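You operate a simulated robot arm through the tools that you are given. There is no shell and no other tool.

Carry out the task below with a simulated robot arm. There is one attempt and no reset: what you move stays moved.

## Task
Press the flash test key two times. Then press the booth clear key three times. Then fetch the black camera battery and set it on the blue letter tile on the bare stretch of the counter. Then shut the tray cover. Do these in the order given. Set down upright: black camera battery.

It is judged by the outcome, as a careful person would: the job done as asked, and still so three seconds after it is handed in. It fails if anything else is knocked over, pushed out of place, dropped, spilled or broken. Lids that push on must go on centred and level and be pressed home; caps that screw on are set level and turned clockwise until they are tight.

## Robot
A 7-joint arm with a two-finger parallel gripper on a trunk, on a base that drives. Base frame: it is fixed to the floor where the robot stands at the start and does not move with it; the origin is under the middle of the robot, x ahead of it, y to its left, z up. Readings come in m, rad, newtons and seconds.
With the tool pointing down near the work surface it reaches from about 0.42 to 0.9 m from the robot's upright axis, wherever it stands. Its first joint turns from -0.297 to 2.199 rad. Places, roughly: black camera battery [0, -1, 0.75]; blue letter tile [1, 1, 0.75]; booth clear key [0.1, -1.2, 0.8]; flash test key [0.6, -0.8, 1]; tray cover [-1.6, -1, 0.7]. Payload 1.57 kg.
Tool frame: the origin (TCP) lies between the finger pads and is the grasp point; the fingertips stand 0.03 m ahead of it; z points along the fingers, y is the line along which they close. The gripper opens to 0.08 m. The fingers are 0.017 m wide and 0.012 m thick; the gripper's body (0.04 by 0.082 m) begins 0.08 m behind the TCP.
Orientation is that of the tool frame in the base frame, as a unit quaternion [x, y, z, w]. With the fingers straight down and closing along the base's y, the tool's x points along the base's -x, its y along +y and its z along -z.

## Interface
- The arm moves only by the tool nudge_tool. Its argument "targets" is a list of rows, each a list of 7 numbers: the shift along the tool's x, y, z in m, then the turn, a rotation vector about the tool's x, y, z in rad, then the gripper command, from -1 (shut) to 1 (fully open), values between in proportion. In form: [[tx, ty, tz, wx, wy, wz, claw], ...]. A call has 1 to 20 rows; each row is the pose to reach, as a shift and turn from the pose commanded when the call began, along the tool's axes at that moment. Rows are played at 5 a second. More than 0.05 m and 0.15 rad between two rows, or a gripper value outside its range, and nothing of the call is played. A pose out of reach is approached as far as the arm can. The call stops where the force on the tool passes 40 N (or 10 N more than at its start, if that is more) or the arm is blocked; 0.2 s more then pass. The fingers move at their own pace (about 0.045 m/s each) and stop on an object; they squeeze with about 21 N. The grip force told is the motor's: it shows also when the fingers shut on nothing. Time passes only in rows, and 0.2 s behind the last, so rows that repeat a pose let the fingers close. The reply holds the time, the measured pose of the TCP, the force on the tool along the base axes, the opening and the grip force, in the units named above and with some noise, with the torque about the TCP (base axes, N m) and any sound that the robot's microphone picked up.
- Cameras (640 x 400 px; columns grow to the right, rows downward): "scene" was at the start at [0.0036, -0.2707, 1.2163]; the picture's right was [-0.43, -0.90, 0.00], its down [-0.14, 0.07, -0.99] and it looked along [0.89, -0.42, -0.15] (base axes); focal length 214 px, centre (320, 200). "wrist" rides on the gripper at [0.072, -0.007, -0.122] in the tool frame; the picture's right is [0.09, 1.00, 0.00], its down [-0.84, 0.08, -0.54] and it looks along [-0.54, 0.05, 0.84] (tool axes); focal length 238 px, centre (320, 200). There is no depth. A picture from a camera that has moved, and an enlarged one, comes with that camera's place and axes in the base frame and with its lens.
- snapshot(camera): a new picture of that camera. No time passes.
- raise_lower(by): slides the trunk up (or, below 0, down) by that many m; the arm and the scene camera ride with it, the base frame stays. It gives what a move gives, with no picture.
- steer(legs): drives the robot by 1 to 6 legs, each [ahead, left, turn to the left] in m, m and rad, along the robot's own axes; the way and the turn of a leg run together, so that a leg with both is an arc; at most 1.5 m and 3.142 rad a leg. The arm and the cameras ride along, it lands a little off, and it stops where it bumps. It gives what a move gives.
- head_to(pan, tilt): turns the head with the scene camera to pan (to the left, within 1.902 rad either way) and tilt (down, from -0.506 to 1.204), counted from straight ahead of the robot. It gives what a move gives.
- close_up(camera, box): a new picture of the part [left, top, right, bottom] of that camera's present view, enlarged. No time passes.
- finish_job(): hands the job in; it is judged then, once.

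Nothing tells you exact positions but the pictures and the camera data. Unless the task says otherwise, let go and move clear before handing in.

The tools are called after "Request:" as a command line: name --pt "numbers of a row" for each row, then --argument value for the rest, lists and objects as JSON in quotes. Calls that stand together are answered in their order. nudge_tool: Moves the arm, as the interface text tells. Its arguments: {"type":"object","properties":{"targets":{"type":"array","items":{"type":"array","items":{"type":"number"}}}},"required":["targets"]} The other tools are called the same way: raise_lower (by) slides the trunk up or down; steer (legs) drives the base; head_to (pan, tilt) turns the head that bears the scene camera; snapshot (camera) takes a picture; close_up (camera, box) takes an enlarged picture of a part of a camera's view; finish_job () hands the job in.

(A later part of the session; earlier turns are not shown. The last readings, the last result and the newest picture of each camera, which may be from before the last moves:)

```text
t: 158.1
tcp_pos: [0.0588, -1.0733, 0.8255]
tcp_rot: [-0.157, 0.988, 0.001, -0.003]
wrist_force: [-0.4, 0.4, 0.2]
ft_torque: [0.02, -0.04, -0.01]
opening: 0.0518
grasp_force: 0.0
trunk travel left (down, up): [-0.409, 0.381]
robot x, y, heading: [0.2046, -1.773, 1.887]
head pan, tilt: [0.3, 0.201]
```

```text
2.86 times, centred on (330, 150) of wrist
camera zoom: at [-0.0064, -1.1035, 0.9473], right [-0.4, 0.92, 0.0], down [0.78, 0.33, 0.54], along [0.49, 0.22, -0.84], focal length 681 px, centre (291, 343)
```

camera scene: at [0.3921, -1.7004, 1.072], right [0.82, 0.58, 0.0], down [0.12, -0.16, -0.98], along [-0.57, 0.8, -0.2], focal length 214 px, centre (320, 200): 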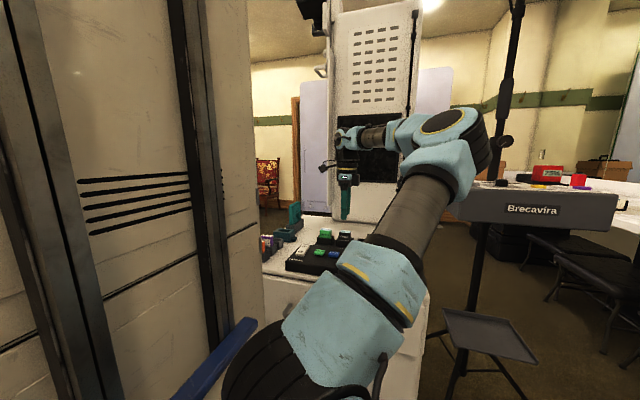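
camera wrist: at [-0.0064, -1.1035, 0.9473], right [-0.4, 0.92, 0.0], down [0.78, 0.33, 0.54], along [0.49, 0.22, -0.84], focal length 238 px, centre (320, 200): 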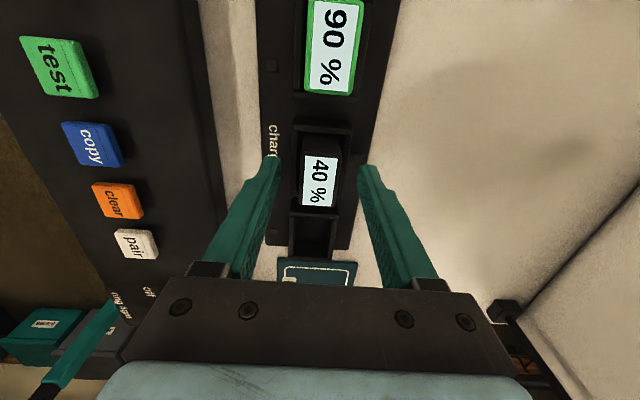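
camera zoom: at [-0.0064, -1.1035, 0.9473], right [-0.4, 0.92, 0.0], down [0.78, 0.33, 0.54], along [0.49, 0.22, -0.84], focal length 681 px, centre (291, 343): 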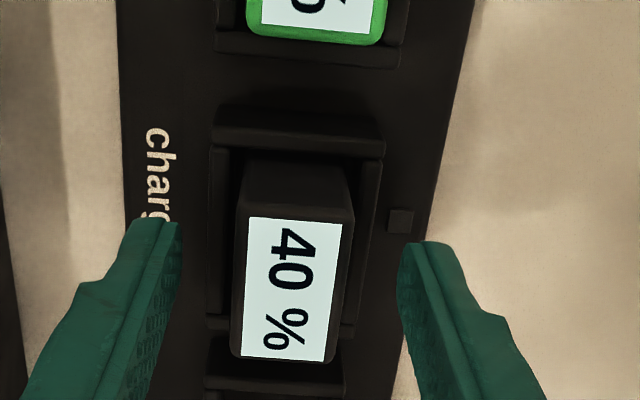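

Fingers straddle the battery, centred, with no contact. Closing now.

Request:
nudge_tool --pt "0 0 0 0 0 0 -1" --pt "0 0 0 0 0 0 -1" --pt "0 0 0 0 0 0 -1" --pt "0 0 0 0 0 0 -1"

Request:
close_up --camera "wrist" --box '[250, 80, 410, 220]'

```text
t: 159.1
tcp_pos: [0.0594, -1.074, 0.8252]
tcp_rot: [-0.157, 0.988, 0.001, -0.003]
wrist_force: [0.1, 0.4, 0.3]
ft_torque: [0.01, 0.01, -0.02]
opening: 0.0242
grasp_force: 20.7
trunk travel left (down, up): [-0.409, 0.381]
robot x, y, heading: [0.2051, -1.768, 1.883]
head pan, tilt: [0.3, 0.201]
```

```text
2.86 times, centred on (330, 150) of wrist
camera zoom: at [-0.0065, -1.1035, 0.9476], right [-0.4, 0.92, 0.0], down [0.78, 0.33, 0.54], along [0.49, 0.22, -0.84], focal length 681 px, centre (291, 343)
```

zoom: 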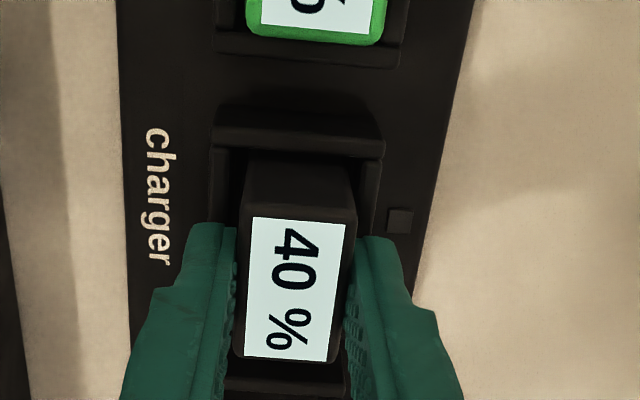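

Gripped at 24 mm with full grip force. Lifting slowly to check it comes free.

Request:
nudge_tool --pt "0 0 -0.008 0 0 0 -1" --pt "0 0 -0.018 0 0 0 -1" --pt "0 0 -0.03 0 0 0 -1" --pt "0 0 -0.045 0 0 0 -1"

Request:
snapshot --camera "wrist"

```text
t: 160.1
tcp_pos: [0.0597, -1.0752, 0.8706]
tcp_rot: [-0.158, 0.987, 0.001, -0.003]
wrist_force: [-0.8, -0.2, 0.6]
ft_torque: [0.05, 0.0, -0.03]
opening: 0.0
grasp_force: 20.6
trunk travel left (down, up): [-0.409, 0.381]
robot x, y, heading: [0.2065, -1.7698, 1.886]
head pan, tilt: [0.3, 0.201]
```

```text
taken
camera wrist: at [-0.0059, -1.1037, 0.9935], right [-0.4, 0.92, 0.0], down [0.78, 0.33, 0.54], along [0.49, 0.22, -0.84], focal length 238 px, centre (320, 200)
```

wrist: 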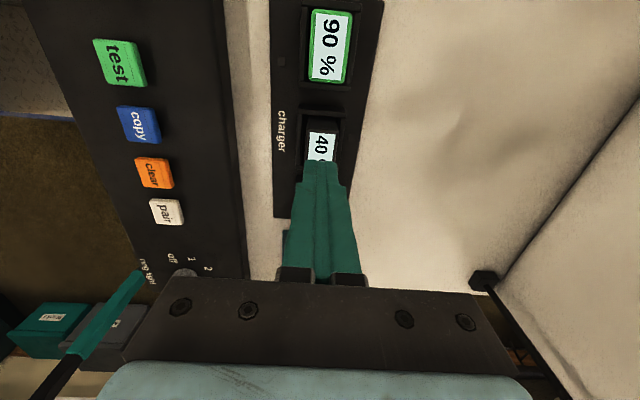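

The fingers slipped off — the battery is held in its slot more firmly than that shallow grip. I'll reopen narrowly and go down again to find the rim height so I can grip as deep as possible.

Request:
nudge_tool --pt "0 0 0 0 0 0 -0.15" --pt "0 0 0 0 0 0 -0.15" --pt "0 0 0.02 0 0 0 -0.15" --pt "0 0 0.035 0 0 0 -0.15" --pt "0 0 0.045 0 0 0 -0.15"

Request:
nudge_tool --pt "0 0 0.002 0 0 0 -0.15" --pt "0 0 0.004 0 0 0 -0.15"

Request:
close_up --camera "wrist" --box '[250, 80, 410, 220]'

```text
t: 161.3
tcp_pos: [0.0588, -1.0758, 0.8252]
tcp_rot: [-0.158, 0.987, 0.0, -0.004]
wrist_force: [0.6, -0.1, 0.5]
ft_torque: [-0.03, 0.04, 0.02]
opening: 0.0336
grasp_force: 0.1
trunk travel left (down, up): [-0.409, 0.381]
robot x, y, heading: [0.1994, -1.7708, 1.884]
head pan, tilt: [0.3, 0.201]
```

```text
t: 161.9
tcp_pos: [0.059, -1.0741, 0.8206]
tcp_rot: [-0.157, 0.988, 0.001, -0.004]
wrist_force: [0.6, -0.7, -0.5]
ft_torque: [-0.01, -0.01, 0.0]
opening: 0.0339
grasp_force: 0.0
trunk travel left (down, up): [-0.409, 0.381]
robot x, y, heading: [0.2012, -1.7702, 1.892]
head pan, tilt: [0.3, 0.201]
```

```text
2.86 times, centred on (330, 150) of wrist
camera zoom: at [-0.0064, -1.1032, 0.9439], right [-0.4, 0.92, 0.0], down [0.78, 0.33, 0.54], along [0.49, 0.22, -0.84], focal length 681 px, centre (291, 343)
```

zoom: 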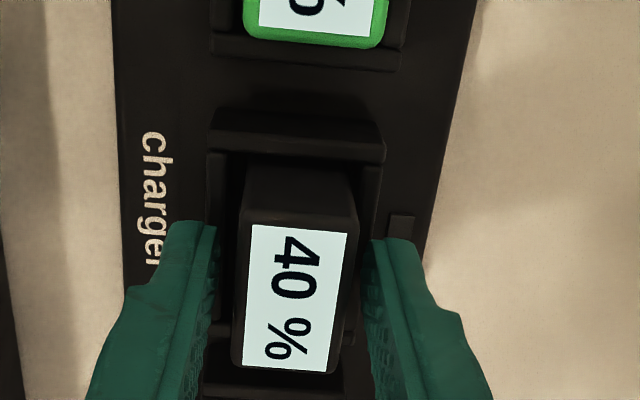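

No contact yet at tip height ~0.791. Continuing down in 2 mm steps, watching the force.

Request:
nudge_tool --pt "0 0 0.002 0 0 0 -0.15" --pt "0 0 0.004 0 0 0 -0.15"

Request:
nudge_tool --pt "0 0 0.002 0 0 0 -0.15" --pt "0 0 0.003 0 0 0 -0.15"

```text
t: 162.5
tcp_pos: [0.059, -1.0745, 0.8196]
tcp_rot: [-0.156, 0.988, 0.004, -0.005]
wrist_force: [3.0, 1.3, 28.0]
ft_torque: [-0.47, -0.49, 0.1]
opening: 0.0341
grasp_force: 0.0
trunk travel left (down, up): [-0.409, 0.381]
robot x, y, heading: [0.2045, -1.7689, 1.884]
head pan, tilt: [0.3, 0.201]
```

```text
t: 162.9
tcp_pos: [0.0597, -1.075, 0.8201]
tcp_rot: [-0.157, 0.988, 0.005, -0.004]
wrist_force: [3.4, 0.4, 17.3]
ft_torque: [-0.3, -0.39, 0.11]
opening: 0.035
grasp_force: 0.8
trunk travel left (down, up): [-0.409, 0.381]
robot x, y, heading: [0.1999, -1.7696, 1.883]
head pan, tilt: [0.3, 0.201]
stopped in row 1: the force on the tool passed its limit at 44 N (the readings are from after the stop); the commanded pose is now the measured one
```

The rim is at about 0.790. I'll back off 1.5 mm, grip there, and pull up very slowly while reading the force.

Request:
nudge_tool --pt "0 0 -0.001 0 0 0 -0.15" --pt "0 0 -0.0015 0 0 0 -0.15"

Request:
nudge_tool --pt "0 0 0 0 0 0 -1" --pt "0 0 0 0 0 0 -1" --pt "0 0 0 0 0 0 -1" --pt "0 0 0 0 0 0 -1" --pt "0 0 0 0 0 0 -1"

Request:
nudge_tool --pt "0 0 -0.0005 0 0 0 -1" --pt "0 0 -0.001 0 0 0 -1" --pt "0 0 -0.0015 0 0 0 -1"

```text
t: 163.5
tcp_pos: [0.0583, -1.0751, 0.8215]
tcp_rot: [-0.157, 0.988, 0.003, -0.005]
wrist_force: [2.9, 0.2, 13.0]
ft_torque: [-0.21, -0.24, 0.02]
opening: 0.0348
grasp_force: 0.5
trunk travel left (down, up): [-0.409, 0.381]
robot x, y, heading: [0.2024, -1.7692, 1.891]
head pan, tilt: [0.3, 0.201]
```

```text
t: 164.7
tcp_pos: [0.0581, -1.0742, 0.8211]
tcp_rot: [-0.157, 0.988, 0.003, -0.004]
wrist_force: [0.4, -6.2, 4.5]
ft_torque: [-0.28, -0.08, -0.07]
opening: 0.0244
grasp_force: 21.0
trunk travel left (down, up): [-0.409, 0.381]
robot x, y, heading: [0.2029, -1.7716, 1.889]
head pan, tilt: [0.3, 0.201]
```

```text
t: 165.5
tcp_pos: [0.059, -1.0734, 0.8228]
tcp_rot: [-0.157, 0.988, 0.002, -0.005]
wrist_force: [-0.4, 0.2, -0.5]
ft_torque: [0.03, 0.02, 0.0]
opening: 0.0243
grasp_force: 21.2
trunk travel left (down, up): [-0.409, 0.381]
robot x, y, heading: [0.2056, -1.769, 1.884]
head pan, tilt: [0.3, 0.201]
```

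Gripped again; raising on in 1 mm rows and checking force and opening.

Request:
nudge_tool --pt "0 0 -0.001 0 0 0 -1" --pt "0 0 -0.002 0 0 0 -1" --pt "0 0 -0.003 0 0 0 -1" --pt "0 0 -0.004 0 0 0 -1"

Request:
close_up --camera "wrist" --box '[250, 80, 410, 220]'

```text
t: 166.5
tcp_pos: [0.0585, -1.0732, 0.8261]
tcp_rot: [-0.158, 0.987, 0.002, -0.004]
wrist_force: [-0.8, 0.1, 0.0]
ft_torque: [0.03, 0.02, 0.0]
opening: 0.0244
grasp_force: 20.7
trunk travel left (down, up): [-0.409, 0.381]
robot x, y, heading: [0.2043, -1.7693, 1.884]
head pan, tilt: [0.3, 0.201]
```

```text
2.86 times, centred on (330, 150) of wrist
camera zoom: at [-0.006, -1.1033, 0.9486], right [-0.4, 0.92, 0.01], down [0.78, 0.33, 0.54], along [0.49, 0.22, -0.84], focal length 681 px, centre (291, 343)
```

zoom: 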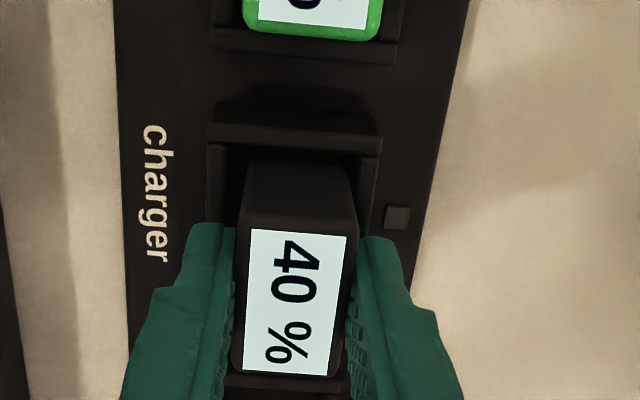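

The battery is now moving up with the fingers (its label sits higher relative to them than before) with almost no resistance. Continuing the slow lift.

Request:
nudge_tool --pt "0 0 -0.002 0 0 0 -1" --pt "0 0 -0.004 0 0 0 -1" --pt "0 0 -0.006 0 0 0 -1" --pt "0 0 -0.008 0 0 0 -1" --pt "0 0 -0.01 0 0 0 -1" --pt "0 0 -0.012 0 0 0 -1"

Request:
close_up --camera "wrist" --box '[250, 80, 410, 220]'

```text
t: 167.9
tcp_pos: [0.0595, -1.0745, 0.8374]
tcp_rot: [-0.158, 0.988, 0.002, -0.004]
wrist_force: [0.2, 0.0, -0.5]
ft_torque: [0.04, -0.01, 0.0]
opening: 0.0242
grasp_force: 21.0
trunk travel left (down, up): [-0.409, 0.381]
robot x, y, heading: [0.2029, -1.7695, 1.884]
head pan, tilt: [0.3, 0.201]
```

```text
2.86 times, centred on (330, 150) of wrist
camera zoom: at [-0.0062, -1.1034, 0.9604], right [-0.4, 0.92, 0.01], down [0.78, 0.33, 0.54], along [0.49, 0.22, -0.84], focal length 681 px, centre (291, 343)
```

zoom: 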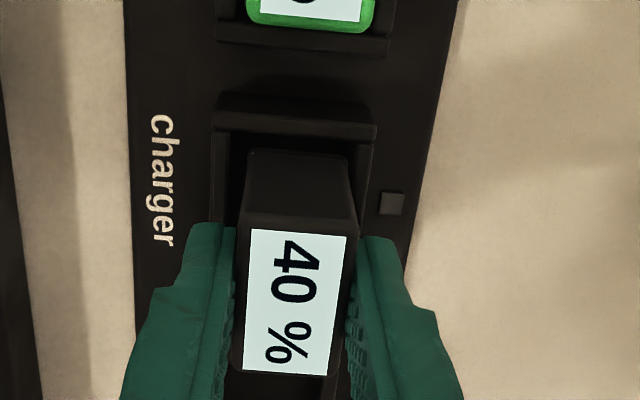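

It is sliding out cleanly. Continuing up gently until it is clear of the slot.

Request:
nudge_tool --pt "0 0 -0.003 0 0 0 -1" --pt "0 0 -0.006 0 0 0 -1" --pt "0 0 -0.009 0 0 0 -1" --pt "0 0 -0.012 0 0 0 -1" --pt "0 0 -0.015 0 0 0 -1" --pt "0 0 -0.018 0 0 0 -1" --pt "0 0 -0.021 0 0 0 -1" --pt "0 0 -0.024 0 0 0 -1" --pt "0 0 -0.027 0 0 0 -1" --pt "0 0 -0.03 0 0 0 -1" --pt "0 0 -0.034 0 0 0 -1" --pt "0 0 -0.038 0 0 0 -1" --pt "0 0 -0.042 0 0 0 -1" --pt "0 0 -0.046 0 0 0 -1" --pt "0 0 -0.05 0 0 0 -1"

Request:
snapshot --camera "wrist"

Request:
close_up --camera "scene" --box '[280, 120, 440, 260]'

```text
t: 171.1
tcp_pos: [0.0589, -1.074, 0.8875]
tcp_rot: [-0.158, 0.987, 0.003, -0.005]
wrist_force: [-0.6, -0.1, -0.7]
ft_torque: [0.0, -0.02, 0.01]
opening: 0.0243
grasp_force: 21.5
trunk travel left (down, up): [-0.409, 0.381]
robot x, y, heading: [0.2062, -1.77, 1.882]
head pan, tilt: [0.3, 0.201]
```

```text
taken
camera wrist: at [-0.006, -1.1035, 1.0105], right [-0.4, 0.92, 0.01], down [0.78, 0.33, 0.54], along [0.49, 0.22, -0.84], focal length 238 px, centre (320, 200)
```

wrist: 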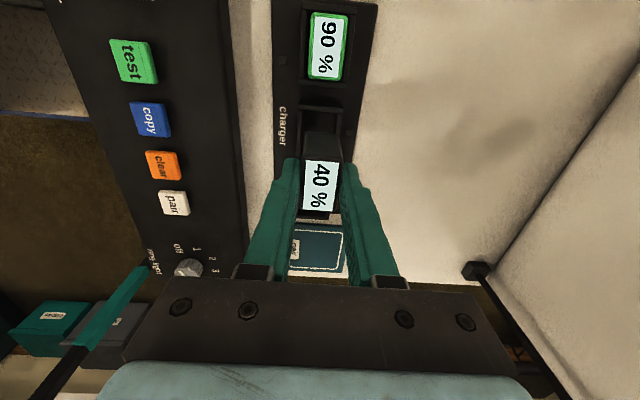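

```text
2.86 times, centred on (360, 190) of scene
camera zoom: at [0.3921, -1.7001, 1.0719], right [0.82, 0.58, 0.0], down [0.12, -0.16, -0.98], along [-0.57, 0.8, -0.2], focal length 613 px, centre (206, 229)
```

zoom: 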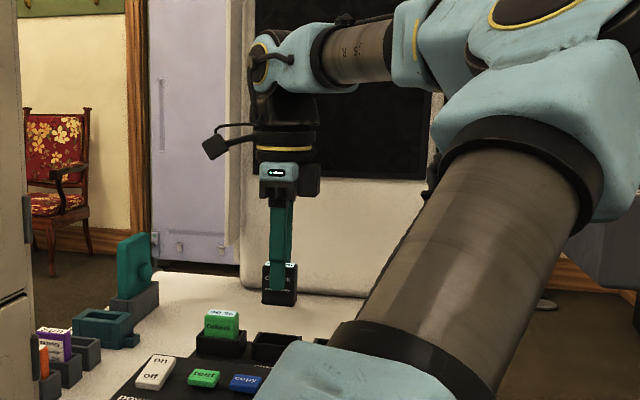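

The battery is out and held firmly upright (bottom about 28 mm below the fingertips). I'll raise it well clear, retract toward me, and then back away from the kiosk.

Request:
nudge_tool --pt "0 0 -0.025 0 0 0 -1" --pt "0 0 -0.05 0 0 0 -1" --pt "0 0 -0.075 0 0 0 -1" --pt "0 0 -0.1 0 0 0 -1" --pt "0 -0.03 -0.115 0 0 0 -1" --pt "0 -0.06 -0.13 0 0 0 -1" --pt "0 -0.09 -0.13 0 0 0 -1" --pt "0 -0.12 -0.13 0 0 0 -1" --pt "0 -0.14 -0.13 0 0 0 -1"

Request:
snapshot --camera "wrist"

Request:
snapshot --camera "scene"

```text
t: 173.1
tcp_pos: [0.1036, -1.2081, 1.0157]
tcp_rot: [-0.157, 0.988, 0.002, -0.004]
wrist_force: [-0.1, 0.7, -0.3]
ft_torque: [-0.05, 0.02, -0.02]
opening: 0.0244
grasp_force: 20.9
trunk travel left (down, up): [-0.409, 0.381]
robot x, y, heading: [0.2013, -1.7675, 1.89]
head pan, tilt: [0.3, 0.201]
```

```text
taken
camera wrist: at [0.0386, -1.2373, 1.1398], right [-0.4, 0.92, 0.01], down [0.78, 0.33, 0.54], along [0.49, 0.22, -0.84], focal length 238 px, centre (320, 200)
```

wrist: 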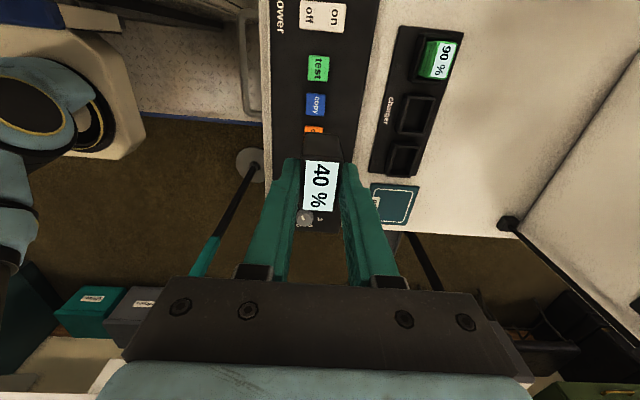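

```text
taken
camera scene: at [0.392, -1.7, 1.0719], right [0.82, 0.58, 0.0], down [0.12, -0.16, -0.98], along [-0.57, 0.8, -0.2], focal length 214 px, centre (320, 200)
```

scene: 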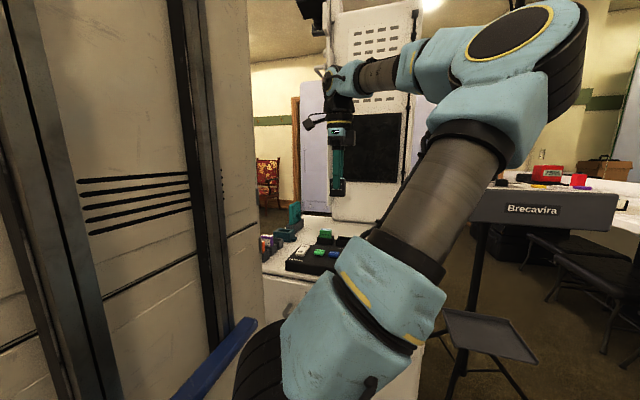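

Battery held well. A close-up of it from the scene camera to measure its height below the fingertips.

Request:
close_up --camera "scene" --box '[305, 130, 385, 210]'

Request:
steer --legs '[[-0.24, 0, 0]]'

```text
5.00 times, centred on (345, 170) of scene
camera zoom: at [0.392, -1.7, 1.0719], right [0.82, 0.58, 0.0], down [0.12, -0.16, -0.98], along [-0.57, 0.8, -0.2], focal length 1072 px, centre (195, 350)
```

zoom: 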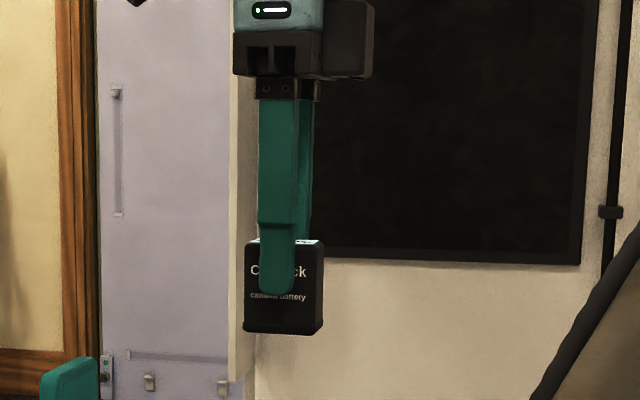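

```text
t: 174.9
tcp_pos: [0.1781, -1.4365, 1.0172]
tcp_rot: [-0.157, 0.988, 0.003, -0.004]
wrist_force: [-0.5, -0.2, -0.9]
ft_torque: [0.0, -0.04, 0.02]
opening: 0.0242
grasp_force: 21.5
trunk travel left (down, up): [-0.409, 0.381]
robot x, y, heading: [0.2744, -1.9967, 1.881]
head pan, tilt: [0.3, 0.201]
```

Battery is ~49 mm tall, bottom ~22–27 mm below the fingertips. Now I strafe left to the aisle line I used before.

Request:
steer --legs '[[0, 0.64, 0.005]]'

Request:
head_to --pan 0.0 --tilt 0.4

Request:
snapshot --camera "scene"

Request:
snapshot --camera "wrist"

```text
t: 178.4
tcp_pos: [-0.4331, -1.6337, 1.0171]
tcp_rot: [-0.158, 0.987, 0.003, -0.005]
wrist_force: [-0.1, 0.9, -1.2]
ft_torque: [0.01, -0.01, 0.0]
opening: 0.0242
grasp_force: 20.4
trunk travel left (down, up): [-0.409, 0.381]
robot x, y, heading: [-0.3369, -2.2006, 1.883]
head pan, tilt: [0.3, 0.201]
```

```text
t: 179.2
tcp_pos: [-0.4338, -1.6355, 1.0164]
tcp_rot: [-0.158, 0.987, 0.003, -0.004]
wrist_force: [0.3, -0.3, -1.5]
ft_torque: [-0.02, 0.01, -0.02]
opening: 0.0244
grasp_force: 21.6
trunk travel left (down, up): [-0.409, 0.381]
robot x, y, heading: [-0.3362, -2.2012, 1.883]
head pan, tilt: [0.0, 0.4]
```

```text
taken
camera scene: at [-0.1203, -2.1152, 1.0534], right [0.95, 0.31, 0.0], down [0.12, -0.37, -0.92], along [-0.29, 0.88, -0.39], focal length 214 px, centre (320, 200)
```

scene: 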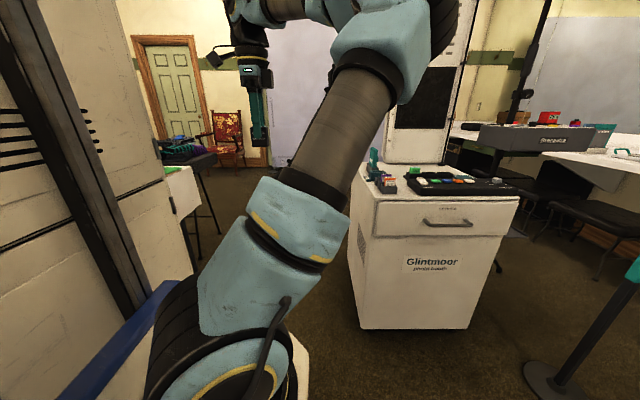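

```text
taken
camera wrist: at [-0.4987, -1.6641, 1.1399], right [-0.4, 0.92, 0.01], down [0.78, 0.33, 0.54], along [0.49, 0.22, -0.84], focal length 238 px, centre (320, 200)
```

wrist: 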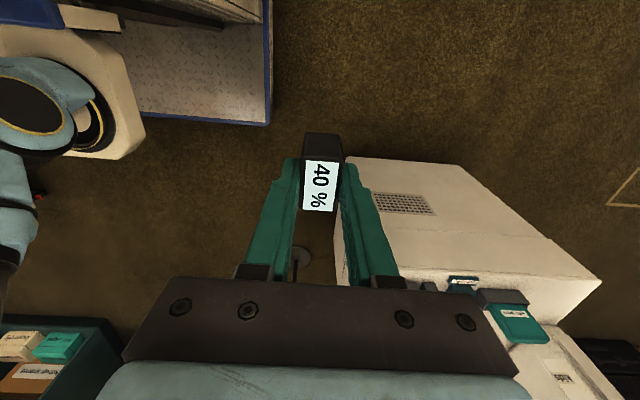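

The elbow juts out to my right and would pass too close to the kiosk tower. I'll raise the hand and lower the trunk to fold the arm up first.

Request:
nudge_tool --pt "0.012 0 -0.03 0 0 0 -1" --pt "0.024 0 -0.06 0 0 0 -1" --pt "0.036 0 -0.09 0 0 0 -1" --pt "0.048 0 -0.12 0 0 0 -1" --pt "0.06 0 -0.14 0 0 0 -1"

Request:
raise_lower --by -0.1

Request:
snapshot --camera "scene"

Request:
snapshot --camera "wrist"

```text
t: 180.4
tcp_pos: [-0.4883, -1.6543, 1.1583]
tcp_rot: [-0.156, 0.988, 0.003, -0.004]
wrist_force: [0.2, 1.4, -2.0]
ft_torque: [-0.08, 0.0, -0.02]
opening: 0.0243
grasp_force: 20.9
trunk travel left (down, up): [-0.409, 0.381]
robot x, y, heading: [-0.3319, -2.1959, 1.881]
head pan, tilt: [0.0, 0.4]
```

```text
t: 181.8
tcp_pos: [-0.4897, -1.6551, 1.0579]
tcp_rot: [-0.157, 0.988, 0.003, -0.004]
wrist_force: [-0.8, 0.9, -0.9]
ft_torque: [-0.04, -0.01, 0.01]
opening: 0.0244
grasp_force: 21.2
trunk travel left (down, up): [-0.309, 0.481]
robot x, y, heading: [-0.3357, -2.1996, 1.886]
head pan, tilt: [0.0, 0.4]
```

```text
taken
camera scene: at [-0.1203, -2.1152, 0.9534], right [0.95, 0.31, 0.0], down [0.12, -0.37, -0.92], along [-0.29, 0.88, -0.39], focal length 214 px, centre (320, 200)
```

scene: 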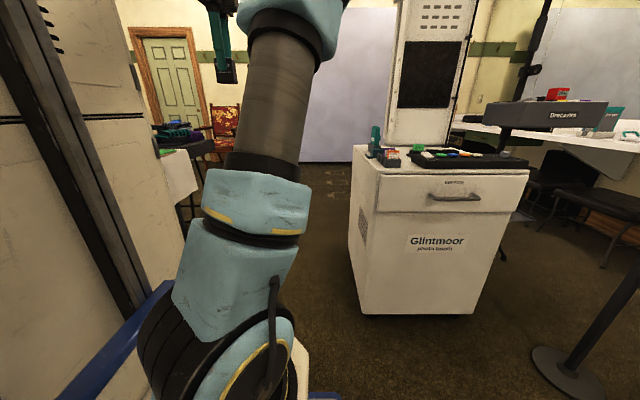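

```text
taken
camera wrist: at [-0.5544, -1.6841, 1.1805], right [-0.4, 0.92, 0.01], down [0.78, 0.33, 0.54], along [0.49, 0.22, -0.84], focal length 238 px, centre (320, 200)
```

wrist: 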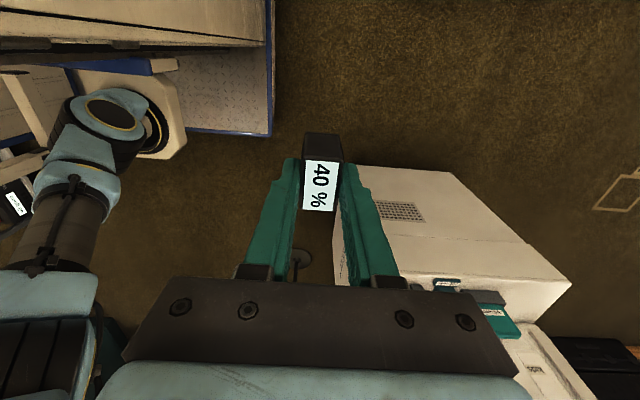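

Arm is compact. Driving north through the aisle along the same line, in stages.

Request:
steer --legs '[[0.75, 0, 0], [0.7, 0, 0]]'

Request:
head_to --pan -0.3 --tilt 0.3

Request:
snapshot --camera "scene"

Request:
snapshot --camera "wrist"

```text
t: 189.3
tcp_pos: [-0.9438, -0.2749, 1.0575]
tcp_rot: [-0.158, 0.987, 0.003, -0.004]
wrist_force: [-0.3, 0.1, -1.4]
ft_torque: [0.04, 0.03, 0.0]
opening: 0.0245
grasp_force: 20.9
trunk travel left (down, up): [-0.309, 0.481]
robot x, y, heading: [-0.7841, -0.8181, 1.886]
head pan, tilt: [0.0, 0.4]
```

```text
t: 190.1
tcp_pos: [-0.9444, -0.276, 1.0576]
tcp_rot: [-0.158, 0.987, 0.003, -0.004]
wrist_force: [-0.2, -0.1, -0.7]
ft_torque: [0.03, 0.01, -0.02]
opening: 0.0242
grasp_force: 21.4
trunk travel left (down, up): [-0.309, 0.481]
robot x, y, heading: [-0.7866, -0.8204, 1.889]
head pan, tilt: [-0.3, 0.3]
```

```text
taken
camera scene: at [-0.5469, -0.7298, 0.9626], right [1.0, 0.02, 0.0], down [0.01, -0.3, -0.96], along [-0.02, 0.96, -0.3], focal length 214 px, centre (320, 200)
```

scene: 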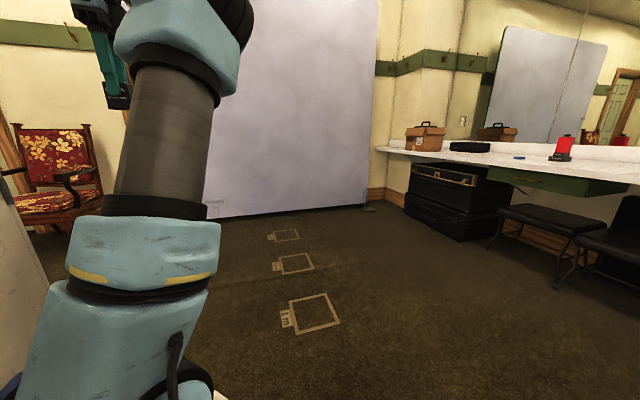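

```text
taken
camera wrist: at [-1.009, -0.3048, 1.1805], right [-0.4, 0.92, 0.01], down [0.78, 0.33, 0.54], along [0.49, 0.22, -0.84], focal length 238 px, centre (320, 200)
```

wrist: 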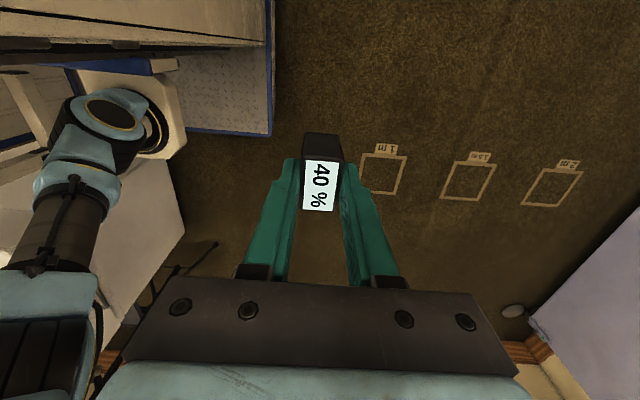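

North area is open: backdrop ahead, tape marks on the floor, and the blue tile on the bare left end of the counter beside a red handset. I'll clear the aisle, turn to face the counter, and move up toward it.

Request:
steer --legs '[[0.85, 0, 0], [0, 0, -1.57]]'

Request:
head_to --pan 0.2 --tilt 0.3

Request:
snapshot --camera "scene"

Request:
snapshot --camera "wrist"

```text
t: 198.4
tcp_pos: [-0.5063, 0.1363, 1.057]
tcp_rot: [0.592, 0.806, 0.005, -0.001]
wrist_force: [0.3, -0.6, -1.0]
ft_torque: [0.0, 0.01, 0.01]
opening: 0.0241
grasp_force: 21.0
trunk travel left (down, up): [-0.309, 0.481]
robot x, y, heading: [-1.0474, -0.0114, 0.294]
head pan, tilt: [-0.3, 0.3]
```

```text
t: 199.4
tcp_pos: [-0.5054, 0.1347, 1.057]
tcp_rot: [0.593, 0.805, 0.005, -0.001]
wrist_force: [-0.9, 0.5, -0.4]
ft_torque: [-0.02, 0.02, 0.0]
opening: 0.0241
grasp_force: 20.5
trunk travel left (down, up): [-0.309, 0.481]
robot x, y, heading: [-1.0541, -0.0127, 0.297]
head pan, tilt: [0.201, 0.3]
```

```text
taken
camera scene: at [-0.9773, -0.2109, 0.9626], right [0.48, -0.88, 0.0], down [-0.26, -0.14, -0.96], along [0.84, 0.46, -0.3], focal length 214 px, centre (320, 200)
```

scene: 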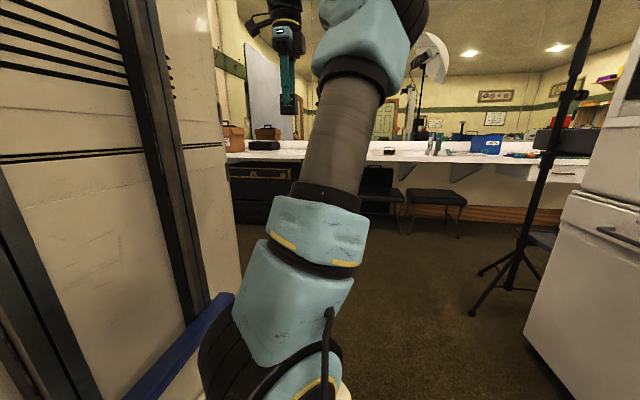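

```text
taken
camera wrist: at [-0.5347, 0.2014, 1.1805], right [0.92, 0.38, 0.01], down [0.32, -0.78, 0.54], along [0.21, -0.49, -0.84], focal length 238 px, centre (320, 200)
```

wrist: 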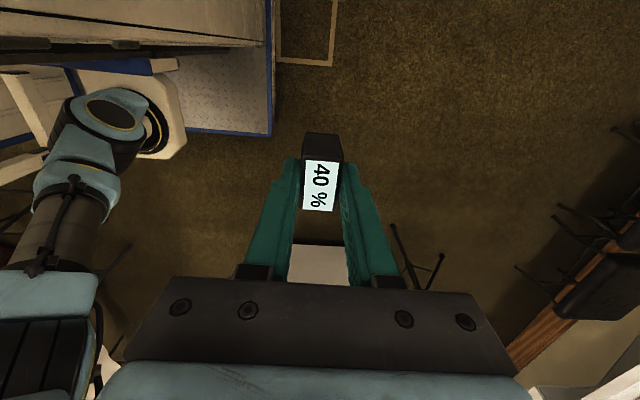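

Facing the counter. Driving ahead and then left to line up with the tile.

Request:
steer --legs '[[0.95, 0, 0.02], [0, 0.3, 0]]'

Request:
head_to --pan 0.1 --tilt 0.5

Request:
snapshot --camera "scene"

Request:
snapshot --camera "wrist"

```text
t: 206.0
tcp_pos: [0.3002, 0.7254, 1.058]
tcp_rot: [0.584, 0.812, 0.005, -0.001]
wrist_force: [0.0, -0.1, -0.3]
ft_torque: [-0.01, -0.01, -0.02]
opening: 0.0242
grasp_force: 20.8
trunk travel left (down, up): [-0.309, 0.481]
robot x, y, heading: [-0.245, 0.5651, 0.318]
head pan, tilt: [0.201, 0.3]
```

```text
t: 206.7
tcp_pos: [0.3003, 0.7255, 1.0582]
tcp_rot: [0.584, 0.811, 0.005, -0.001]
wrist_force: [0.4, 0.2, -1.2]
ft_torque: [0.04, -0.01, 0.0]
opening: 0.0241
grasp_force: 20.6
trunk travel left (down, up): [-0.309, 0.481]
robot x, y, heading: [-0.2415, 0.568, 0.324]
head pan, tilt: [0.099, 0.499]
```

```text
taken
camera scene: at [-0.1613, 0.3593, 0.9446], right [0.41, -0.91, 0.0], down [-0.44, -0.2, -0.88], along [0.8, 0.36, -0.48], focal length 214 px, centre (320, 200)
```

scene: 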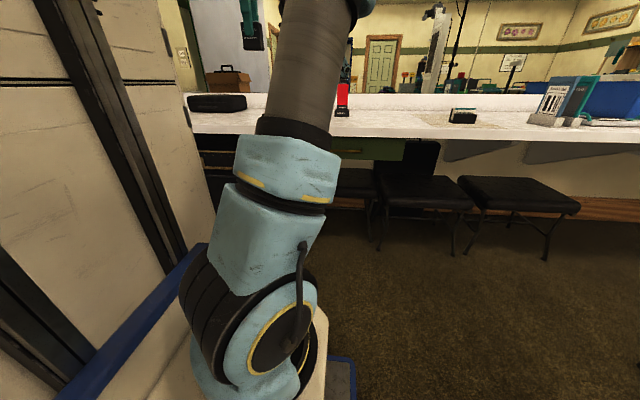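

```text
taken
camera wrist: at [0.2707, 0.7901, 1.1803], right [0.92, 0.4, 0.01], down [0.34, -0.77, 0.54], along [0.22, -0.49, -0.84], focal length 238 px, centre (320, 200)
```

wrist: 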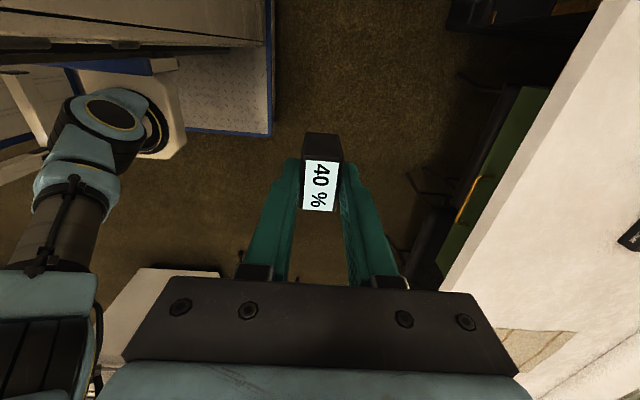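

The way to the counter edge is clear. I'll drive ahead 0.47 m so the tile comes within reach, then look down at it.

Request:
steer --legs '[[0.47, 0, 0]]'

Request:
snapshot --camera "wrist"

Request:
head_to --pan 0.3 --tilt 0.4

Request:
snapshot --camera "scene"

```text
t: 209.5
tcp_pos: [0.7416, 0.8724, 1.0573]
tcp_rot: [0.584, 0.811, 0.004, -0.001]
wrist_force: [-0.1, -1.0, -0.4]
ft_torque: [-0.01, -0.01, -0.02]
opening: 0.0243
grasp_force: 21.2
trunk travel left (down, up): [-0.309, 0.481]
robot x, y, heading: [0.199, 0.7158, 0.322]
head pan, tilt: [0.099, 0.499]
```

```text
taken
camera wrist: at [0.7127, 0.9379, 1.1805], right [0.92, 0.4, 0.01], down [0.34, -0.77, 0.54], along [0.22, -0.49, -0.84], focal length 238 px, centre (320, 200)
```

wrist: 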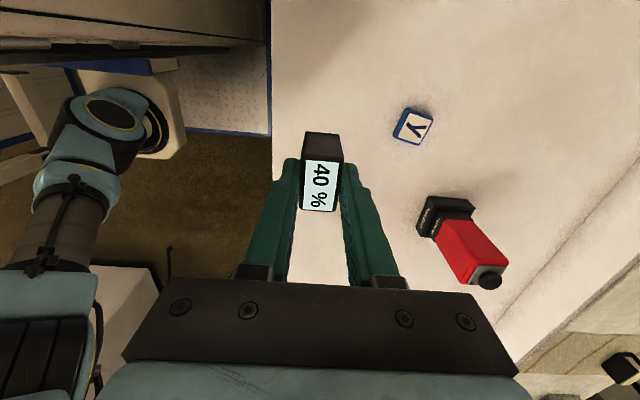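

```text
t: 210.2
tcp_pos: [0.742, 0.8735, 1.0576]
tcp_rot: [0.584, 0.811, 0.005, -0.001]
wrist_force: [0.8, 0.3, -0.4]
ft_torque: [0.05, -0.01, 0.0]
opening: 0.0244
grasp_force: 20.9
trunk travel left (down, up): [-0.309, 0.481]
robot x, y, heading: [0.204, 0.714, 0.324]
head pan, tilt: [0.3, 0.4]
```

```text
taken
camera scene: at [0.2732, 0.5238, 0.9533], right [0.58, -0.81, 0.0], down [-0.32, -0.23, -0.92], along [0.75, 0.54, -0.39], focal length 214 px, centre (320, 200)
```

scene: 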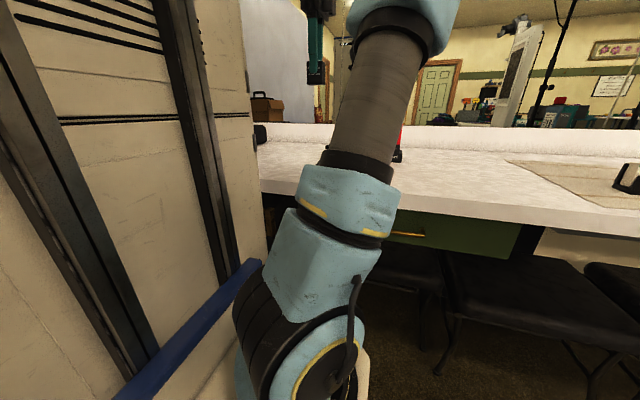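

The blue "Y" tile is right there, with the red handset a bit behind it. Close-up to measure the tile.

Request:
close_up --camera "wrist" --box '[370, 90, 450, 160]'

```text
5.71 times, centred on (410, 125) of wrist
camera zoom: at [0.7127, 0.9379, 1.1805], right [0.92, 0.4, 0.01], down [0.34, -0.77, 0.54], along [0.22, -0.49, -0.84], focal length 1362 px, centre (-194, 629)
```

zoom: 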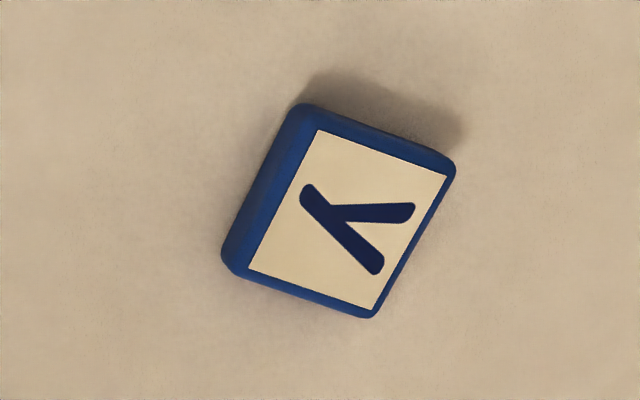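

The tile is ~44 mm square, centred near (0.906, 0.90), rotated about 12° from my gripper. I'll move closer at lower height, turn the gripper to match the tile, and re-measure its height.

Request:
nudge_tool --pt "-0.002 0.026 0.03 0 0 0.0525 -1" --pt "-0.004 0.052 0.06 0 0 0.105 -1" --pt "-0.006 0.078 0.09 0 0 0.1575 -1" --pt "-0.0084 0.1051 0.125 0 0 0.21 -1"

Request:
snapshot --camera "wrist"

Request:
close_up --camera "wrist" --box '[290, 60, 450, 200]'

Request:
snapshot --camera "scene"

```text
t: 211.2
tcp_pos: [0.8439, 0.8992, 0.9345]
tcp_rot: [0.666, 0.746, 0.005, -0.001]
wrist_force: [0.3, 0.4, -1.1]
ft_torque: [-0.05, 0.01, -0.03]
opening: 0.0243
grasp_force: 20.9
trunk travel left (down, up): [-0.309, 0.481]
robot x, y, heading: [0.2032, 0.7097, 0.325]
head pan, tilt: [0.3, 0.4]
```

```text
taken
camera wrist: at [0.8287, 0.9693, 1.0562], right [0.98, 0.2, 0.01], down [0.17, -0.83, 0.54], along [0.11, -0.52, -0.84], focal length 238 px, centre (320, 200)
```

wrist: 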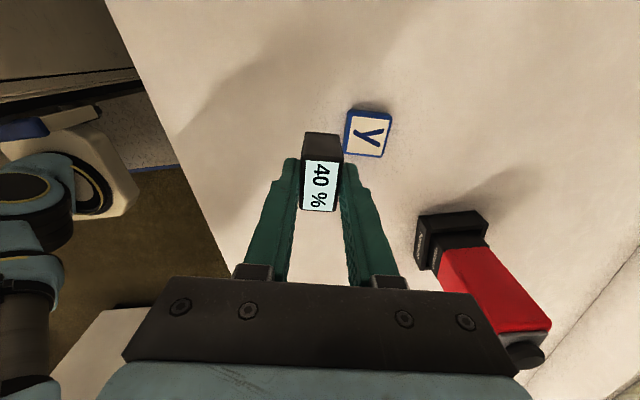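

```text
2.86 times, centred on (370, 130) of wrist
camera zoom: at [0.8287, 0.9693, 1.0562], right [0.98, 0.2, 0.01], down [0.17, -0.83, 0.54], along [0.11, -0.52, -0.84], focal length 681 px, centre (177, 400)
```

zoom: 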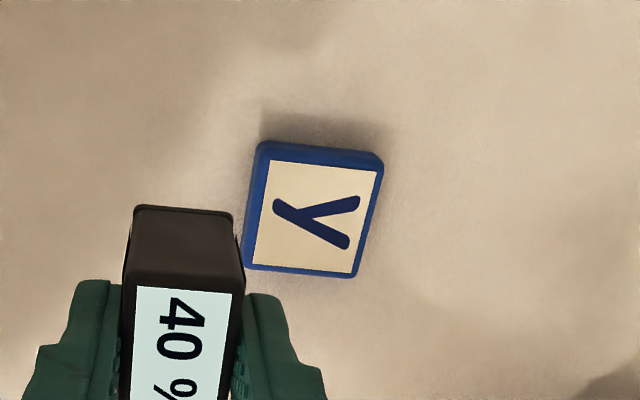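

```text
taken
camera scene: at [0.273, 0.5239, 0.9534], right [0.58, -0.81, 0.0], down [-0.32, -0.23, -0.92], along [0.75, 0.54, -0.39], focal length 214 px, centre (320, 200)
```

scene: 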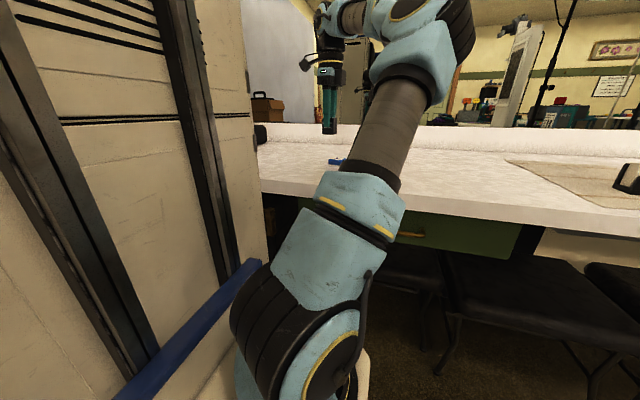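

The tile centre is (0.898, 0.901), top at z≈0.796, now aligned with the gripper. I'll move the battery directly over it and lower to about 2 cm above.

Request:
nudge_tool --pt "-0.0022 0.027 0.01 0 0 0 -1" --pt "-0.0044 0.0543 0.02 0 0 0 -1" --pt "-0.0047 0.0541 0.045 0 0 0 -1" --pt "-0.0049 0.054 0.0648 0 0 0 -1"

Request:
snapshot --camera "wrist"

Request:
close_up --camera "scene" --box '[290, 90, 390, 190]'

Request:
close_up --camera "wrist" --box '[250, 80, 410, 220]'

```text
t: 212.2
tcp_pos: [0.8994, 0.9016, 0.8678]
tcp_rot: [0.666, 0.746, 0.005, -0.001]
wrist_force: [0.4, -0.3, -1.4]
ft_torque: [-0.02, 0.02, -0.04]
opening: 0.0242
grasp_force: 21.2
trunk travel left (down, up): [-0.309, 0.481]
robot x, y, heading: [0.199, 0.7117, 0.321]
head pan, tilt: [0.3, 0.4]
```

```text
taken
camera wrist: at [0.8838, 0.9707, 0.992], right [0.98, 0.2, 0.01], down [0.17, -0.83, 0.54], along [0.11, -0.52, -0.84], focal length 238 px, centre (320, 200)
```

wrist: 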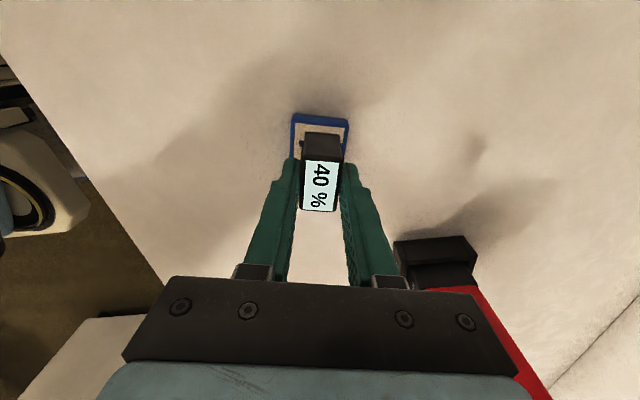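

```text
4.00 times, centred on (340, 140) of scene
camera zoom: at [0.2732, 0.5239, 0.9534], right [0.58, -0.81, 0.0], down [-0.32, -0.23, -0.92], along [0.75, 0.54, -0.39], focal length 858 px, centre (240, 440)
```

zoom: 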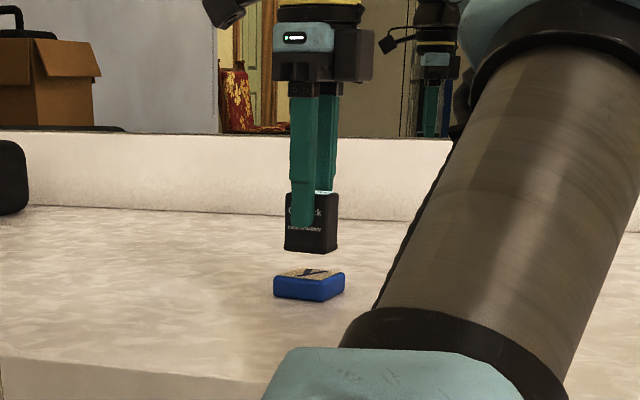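

```text
2.86 times, centred on (330, 150) of wrist
camera zoom: at [0.8838, 0.9707, 0.992], right [0.98, 0.2, 0.01], down [0.17, -0.83, 0.54], along [0.11, -0.52, -0.84], focal length 681 px, centre (291, 343)
```

zoom: 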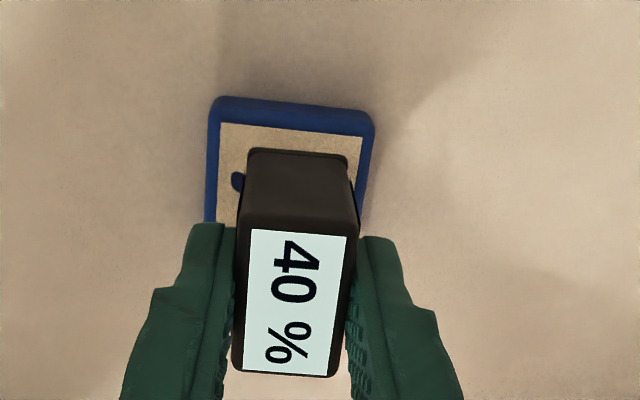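

The battery hangs squarely over the tile, about 2 cm above and within ~1 mm of centre. Lowering gently until contact.

Request:
nudge_tool --pt "0.0008 -0.0008 0.006 0 0 0 -1" --pt "0.0008 -0.0008 0.011 0 0 0 -1" --pt "0.0008 -0.0008 0.015 0 0 0 -1"

Request:
nudge_tool --pt "0 0 0.0012 0 0 0 -1" --pt "0 0 0.0024 0 0 0 -1"

Request:
close_up --camera "scene" --box '[290, 90, 390, 190]'

```text
t: 213.0
tcp_pos: [0.8994, 0.9018, 0.8518]
tcp_rot: [0.666, 0.746, 0.005, -0.002]
wrist_force: [0.4, 0.2, -1.3]
ft_torque: [-0.03, 0.01, 0.0]
opening: 0.024
grasp_force: 21.2
trunk travel left (down, up): [-0.309, 0.481]
robot x, y, heading: [0.2051, 0.7153, 0.324]
head pan, tilt: [0.3, 0.4]
```

```text
t: 213.6
tcp_pos: [0.8978, 0.9013, 0.8512]
tcp_rot: [0.665, 0.746, 0.005, -0.002]
wrist_force: [0.2, 0.3, -0.6]
ft_torque: [-0.03, 0.0, -0.02]
opening: 0.0243
grasp_force: 20.7
trunk travel left (down, up): [-0.309, 0.481]
robot x, y, heading: [0.2034, 0.7129, 0.326]
head pan, tilt: [0.3, 0.4]
```

```text
4.00 times, centred on (340, 140) of scene
camera zoom: at [0.2732, 0.5239, 0.9533], right [0.58, -0.81, 0.0], down [-0.32, -0.23, -0.92], along [0.75, 0.54, -0.39], focal length 858 px, centre (240, 440)
```

zoom: 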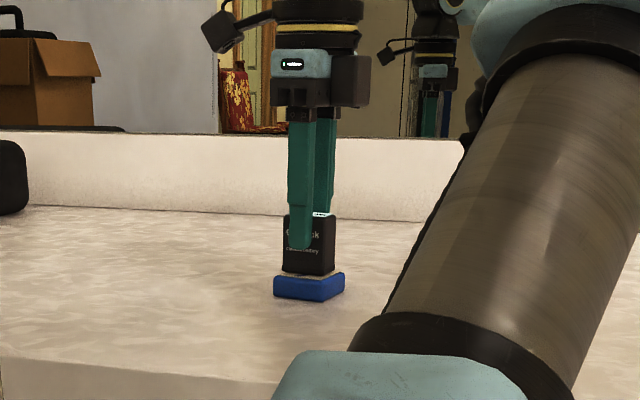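

Very close to touching. Continuing in ~1 mm steps.

Request:
nudge_tool --pt "0 0 0.001 0 0 0 -1" --pt "0 0 0.002 0 0 0 -1"

Request:
close_up --camera "scene" --box '[310, 130, 360, 180]'

```text
t: 214.2
tcp_pos: [0.8992, 0.9032, 0.8493]
tcp_rot: [0.666, 0.746, 0.006, -0.001]
wrist_force: [-1.0, -0.7, 4.5]
ft_torque: [-0.03, 0.09, 0.0]
opening: 0.0241
grasp_force: 20.2
trunk travel left (down, up): [-0.309, 0.481]
robot x, y, heading: [0.202, 0.7148, 0.323]
head pan, tilt: [0.3, 0.4]
```

```text
8.00 times, centred on (335, 155) of scene
camera zoom: at [0.2731, 0.5238, 0.9535], right [0.58, -0.81, 0.0], down [-0.32, -0.23, -0.92], along [0.75, 0.54, -0.39], focal length 1716 px, centre (200, 560)
```

zoom: 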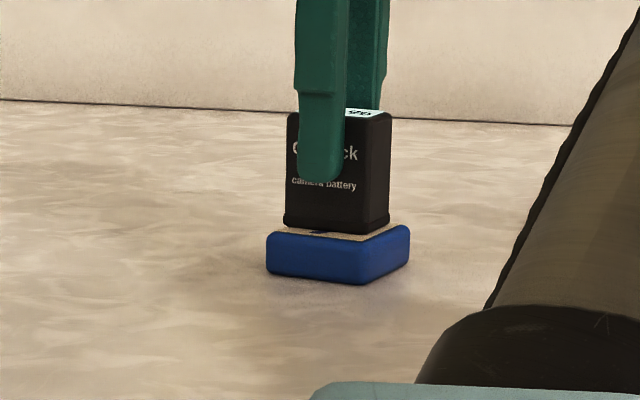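

Contact made (4.5 N) with the battery sitting flat on the tile. Easing the pressure slightly and opening the fingers.

Request:
nudge_tool --pt "0 0 -0.0008 0 0 0 -1" --pt "0 0 -0.0008 0 0 0 -0.2" --pt "0 0 -0.0008 0 0 0 0.2" --pt "0 0 -0.0008 0 0 0 0.3" --pt "0 0 -0.0008 0 0 0 0.3"

Request:
close_up --camera "scene" --box '[310, 130, 360, 180]'

Request:
close_up --camera "wrist" --box '[250, 80, 410, 220]'

```text
t: 215.4
tcp_pos: [0.8992, 0.9022, 0.849]
tcp_rot: [0.666, 0.746, 0.004, -0.002]
wrist_force: [0.2, 0.2, -0.3]
ft_torque: [-0.03, -0.01, -0.01]
opening: 0.052
grasp_force: 0.0
trunk travel left (down, up): [-0.309, 0.481]
robot x, y, heading: [0.1988, 0.7166, 0.326]
head pan, tilt: [0.3, 0.4]
```

```text
8.00 times, centred on (335, 155) of scene
camera zoom: at [0.2732, 0.5239, 0.9533], right [0.58, -0.81, 0.0], down [-0.32, -0.23, -0.92], along [0.75, 0.54, -0.39], focal length 1716 px, centre (200, 560)
```

zoom: 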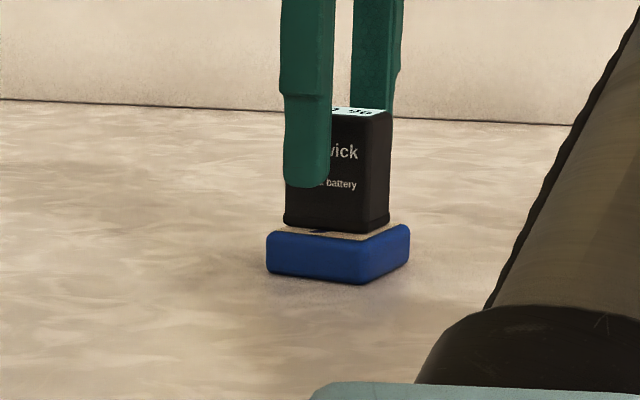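

```text
2.86 times, centred on (330, 150) of wrist
camera zoom: at [0.8838, 0.9717, 0.9731], right [0.98, 0.2, 0.01], down [0.17, -0.83, 0.54], along [0.11, -0.52, -0.84], focal length 681 px, centre (291, 343)
```

zoom: 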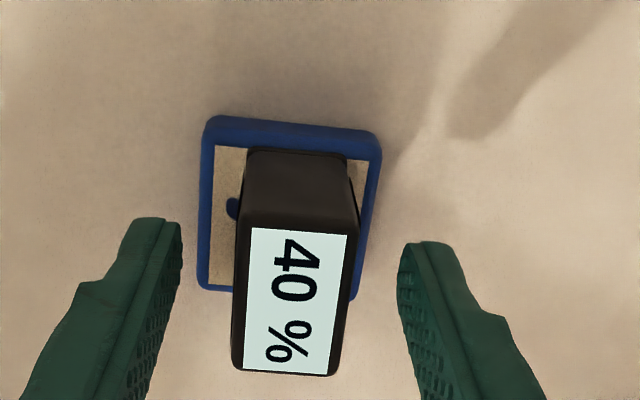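

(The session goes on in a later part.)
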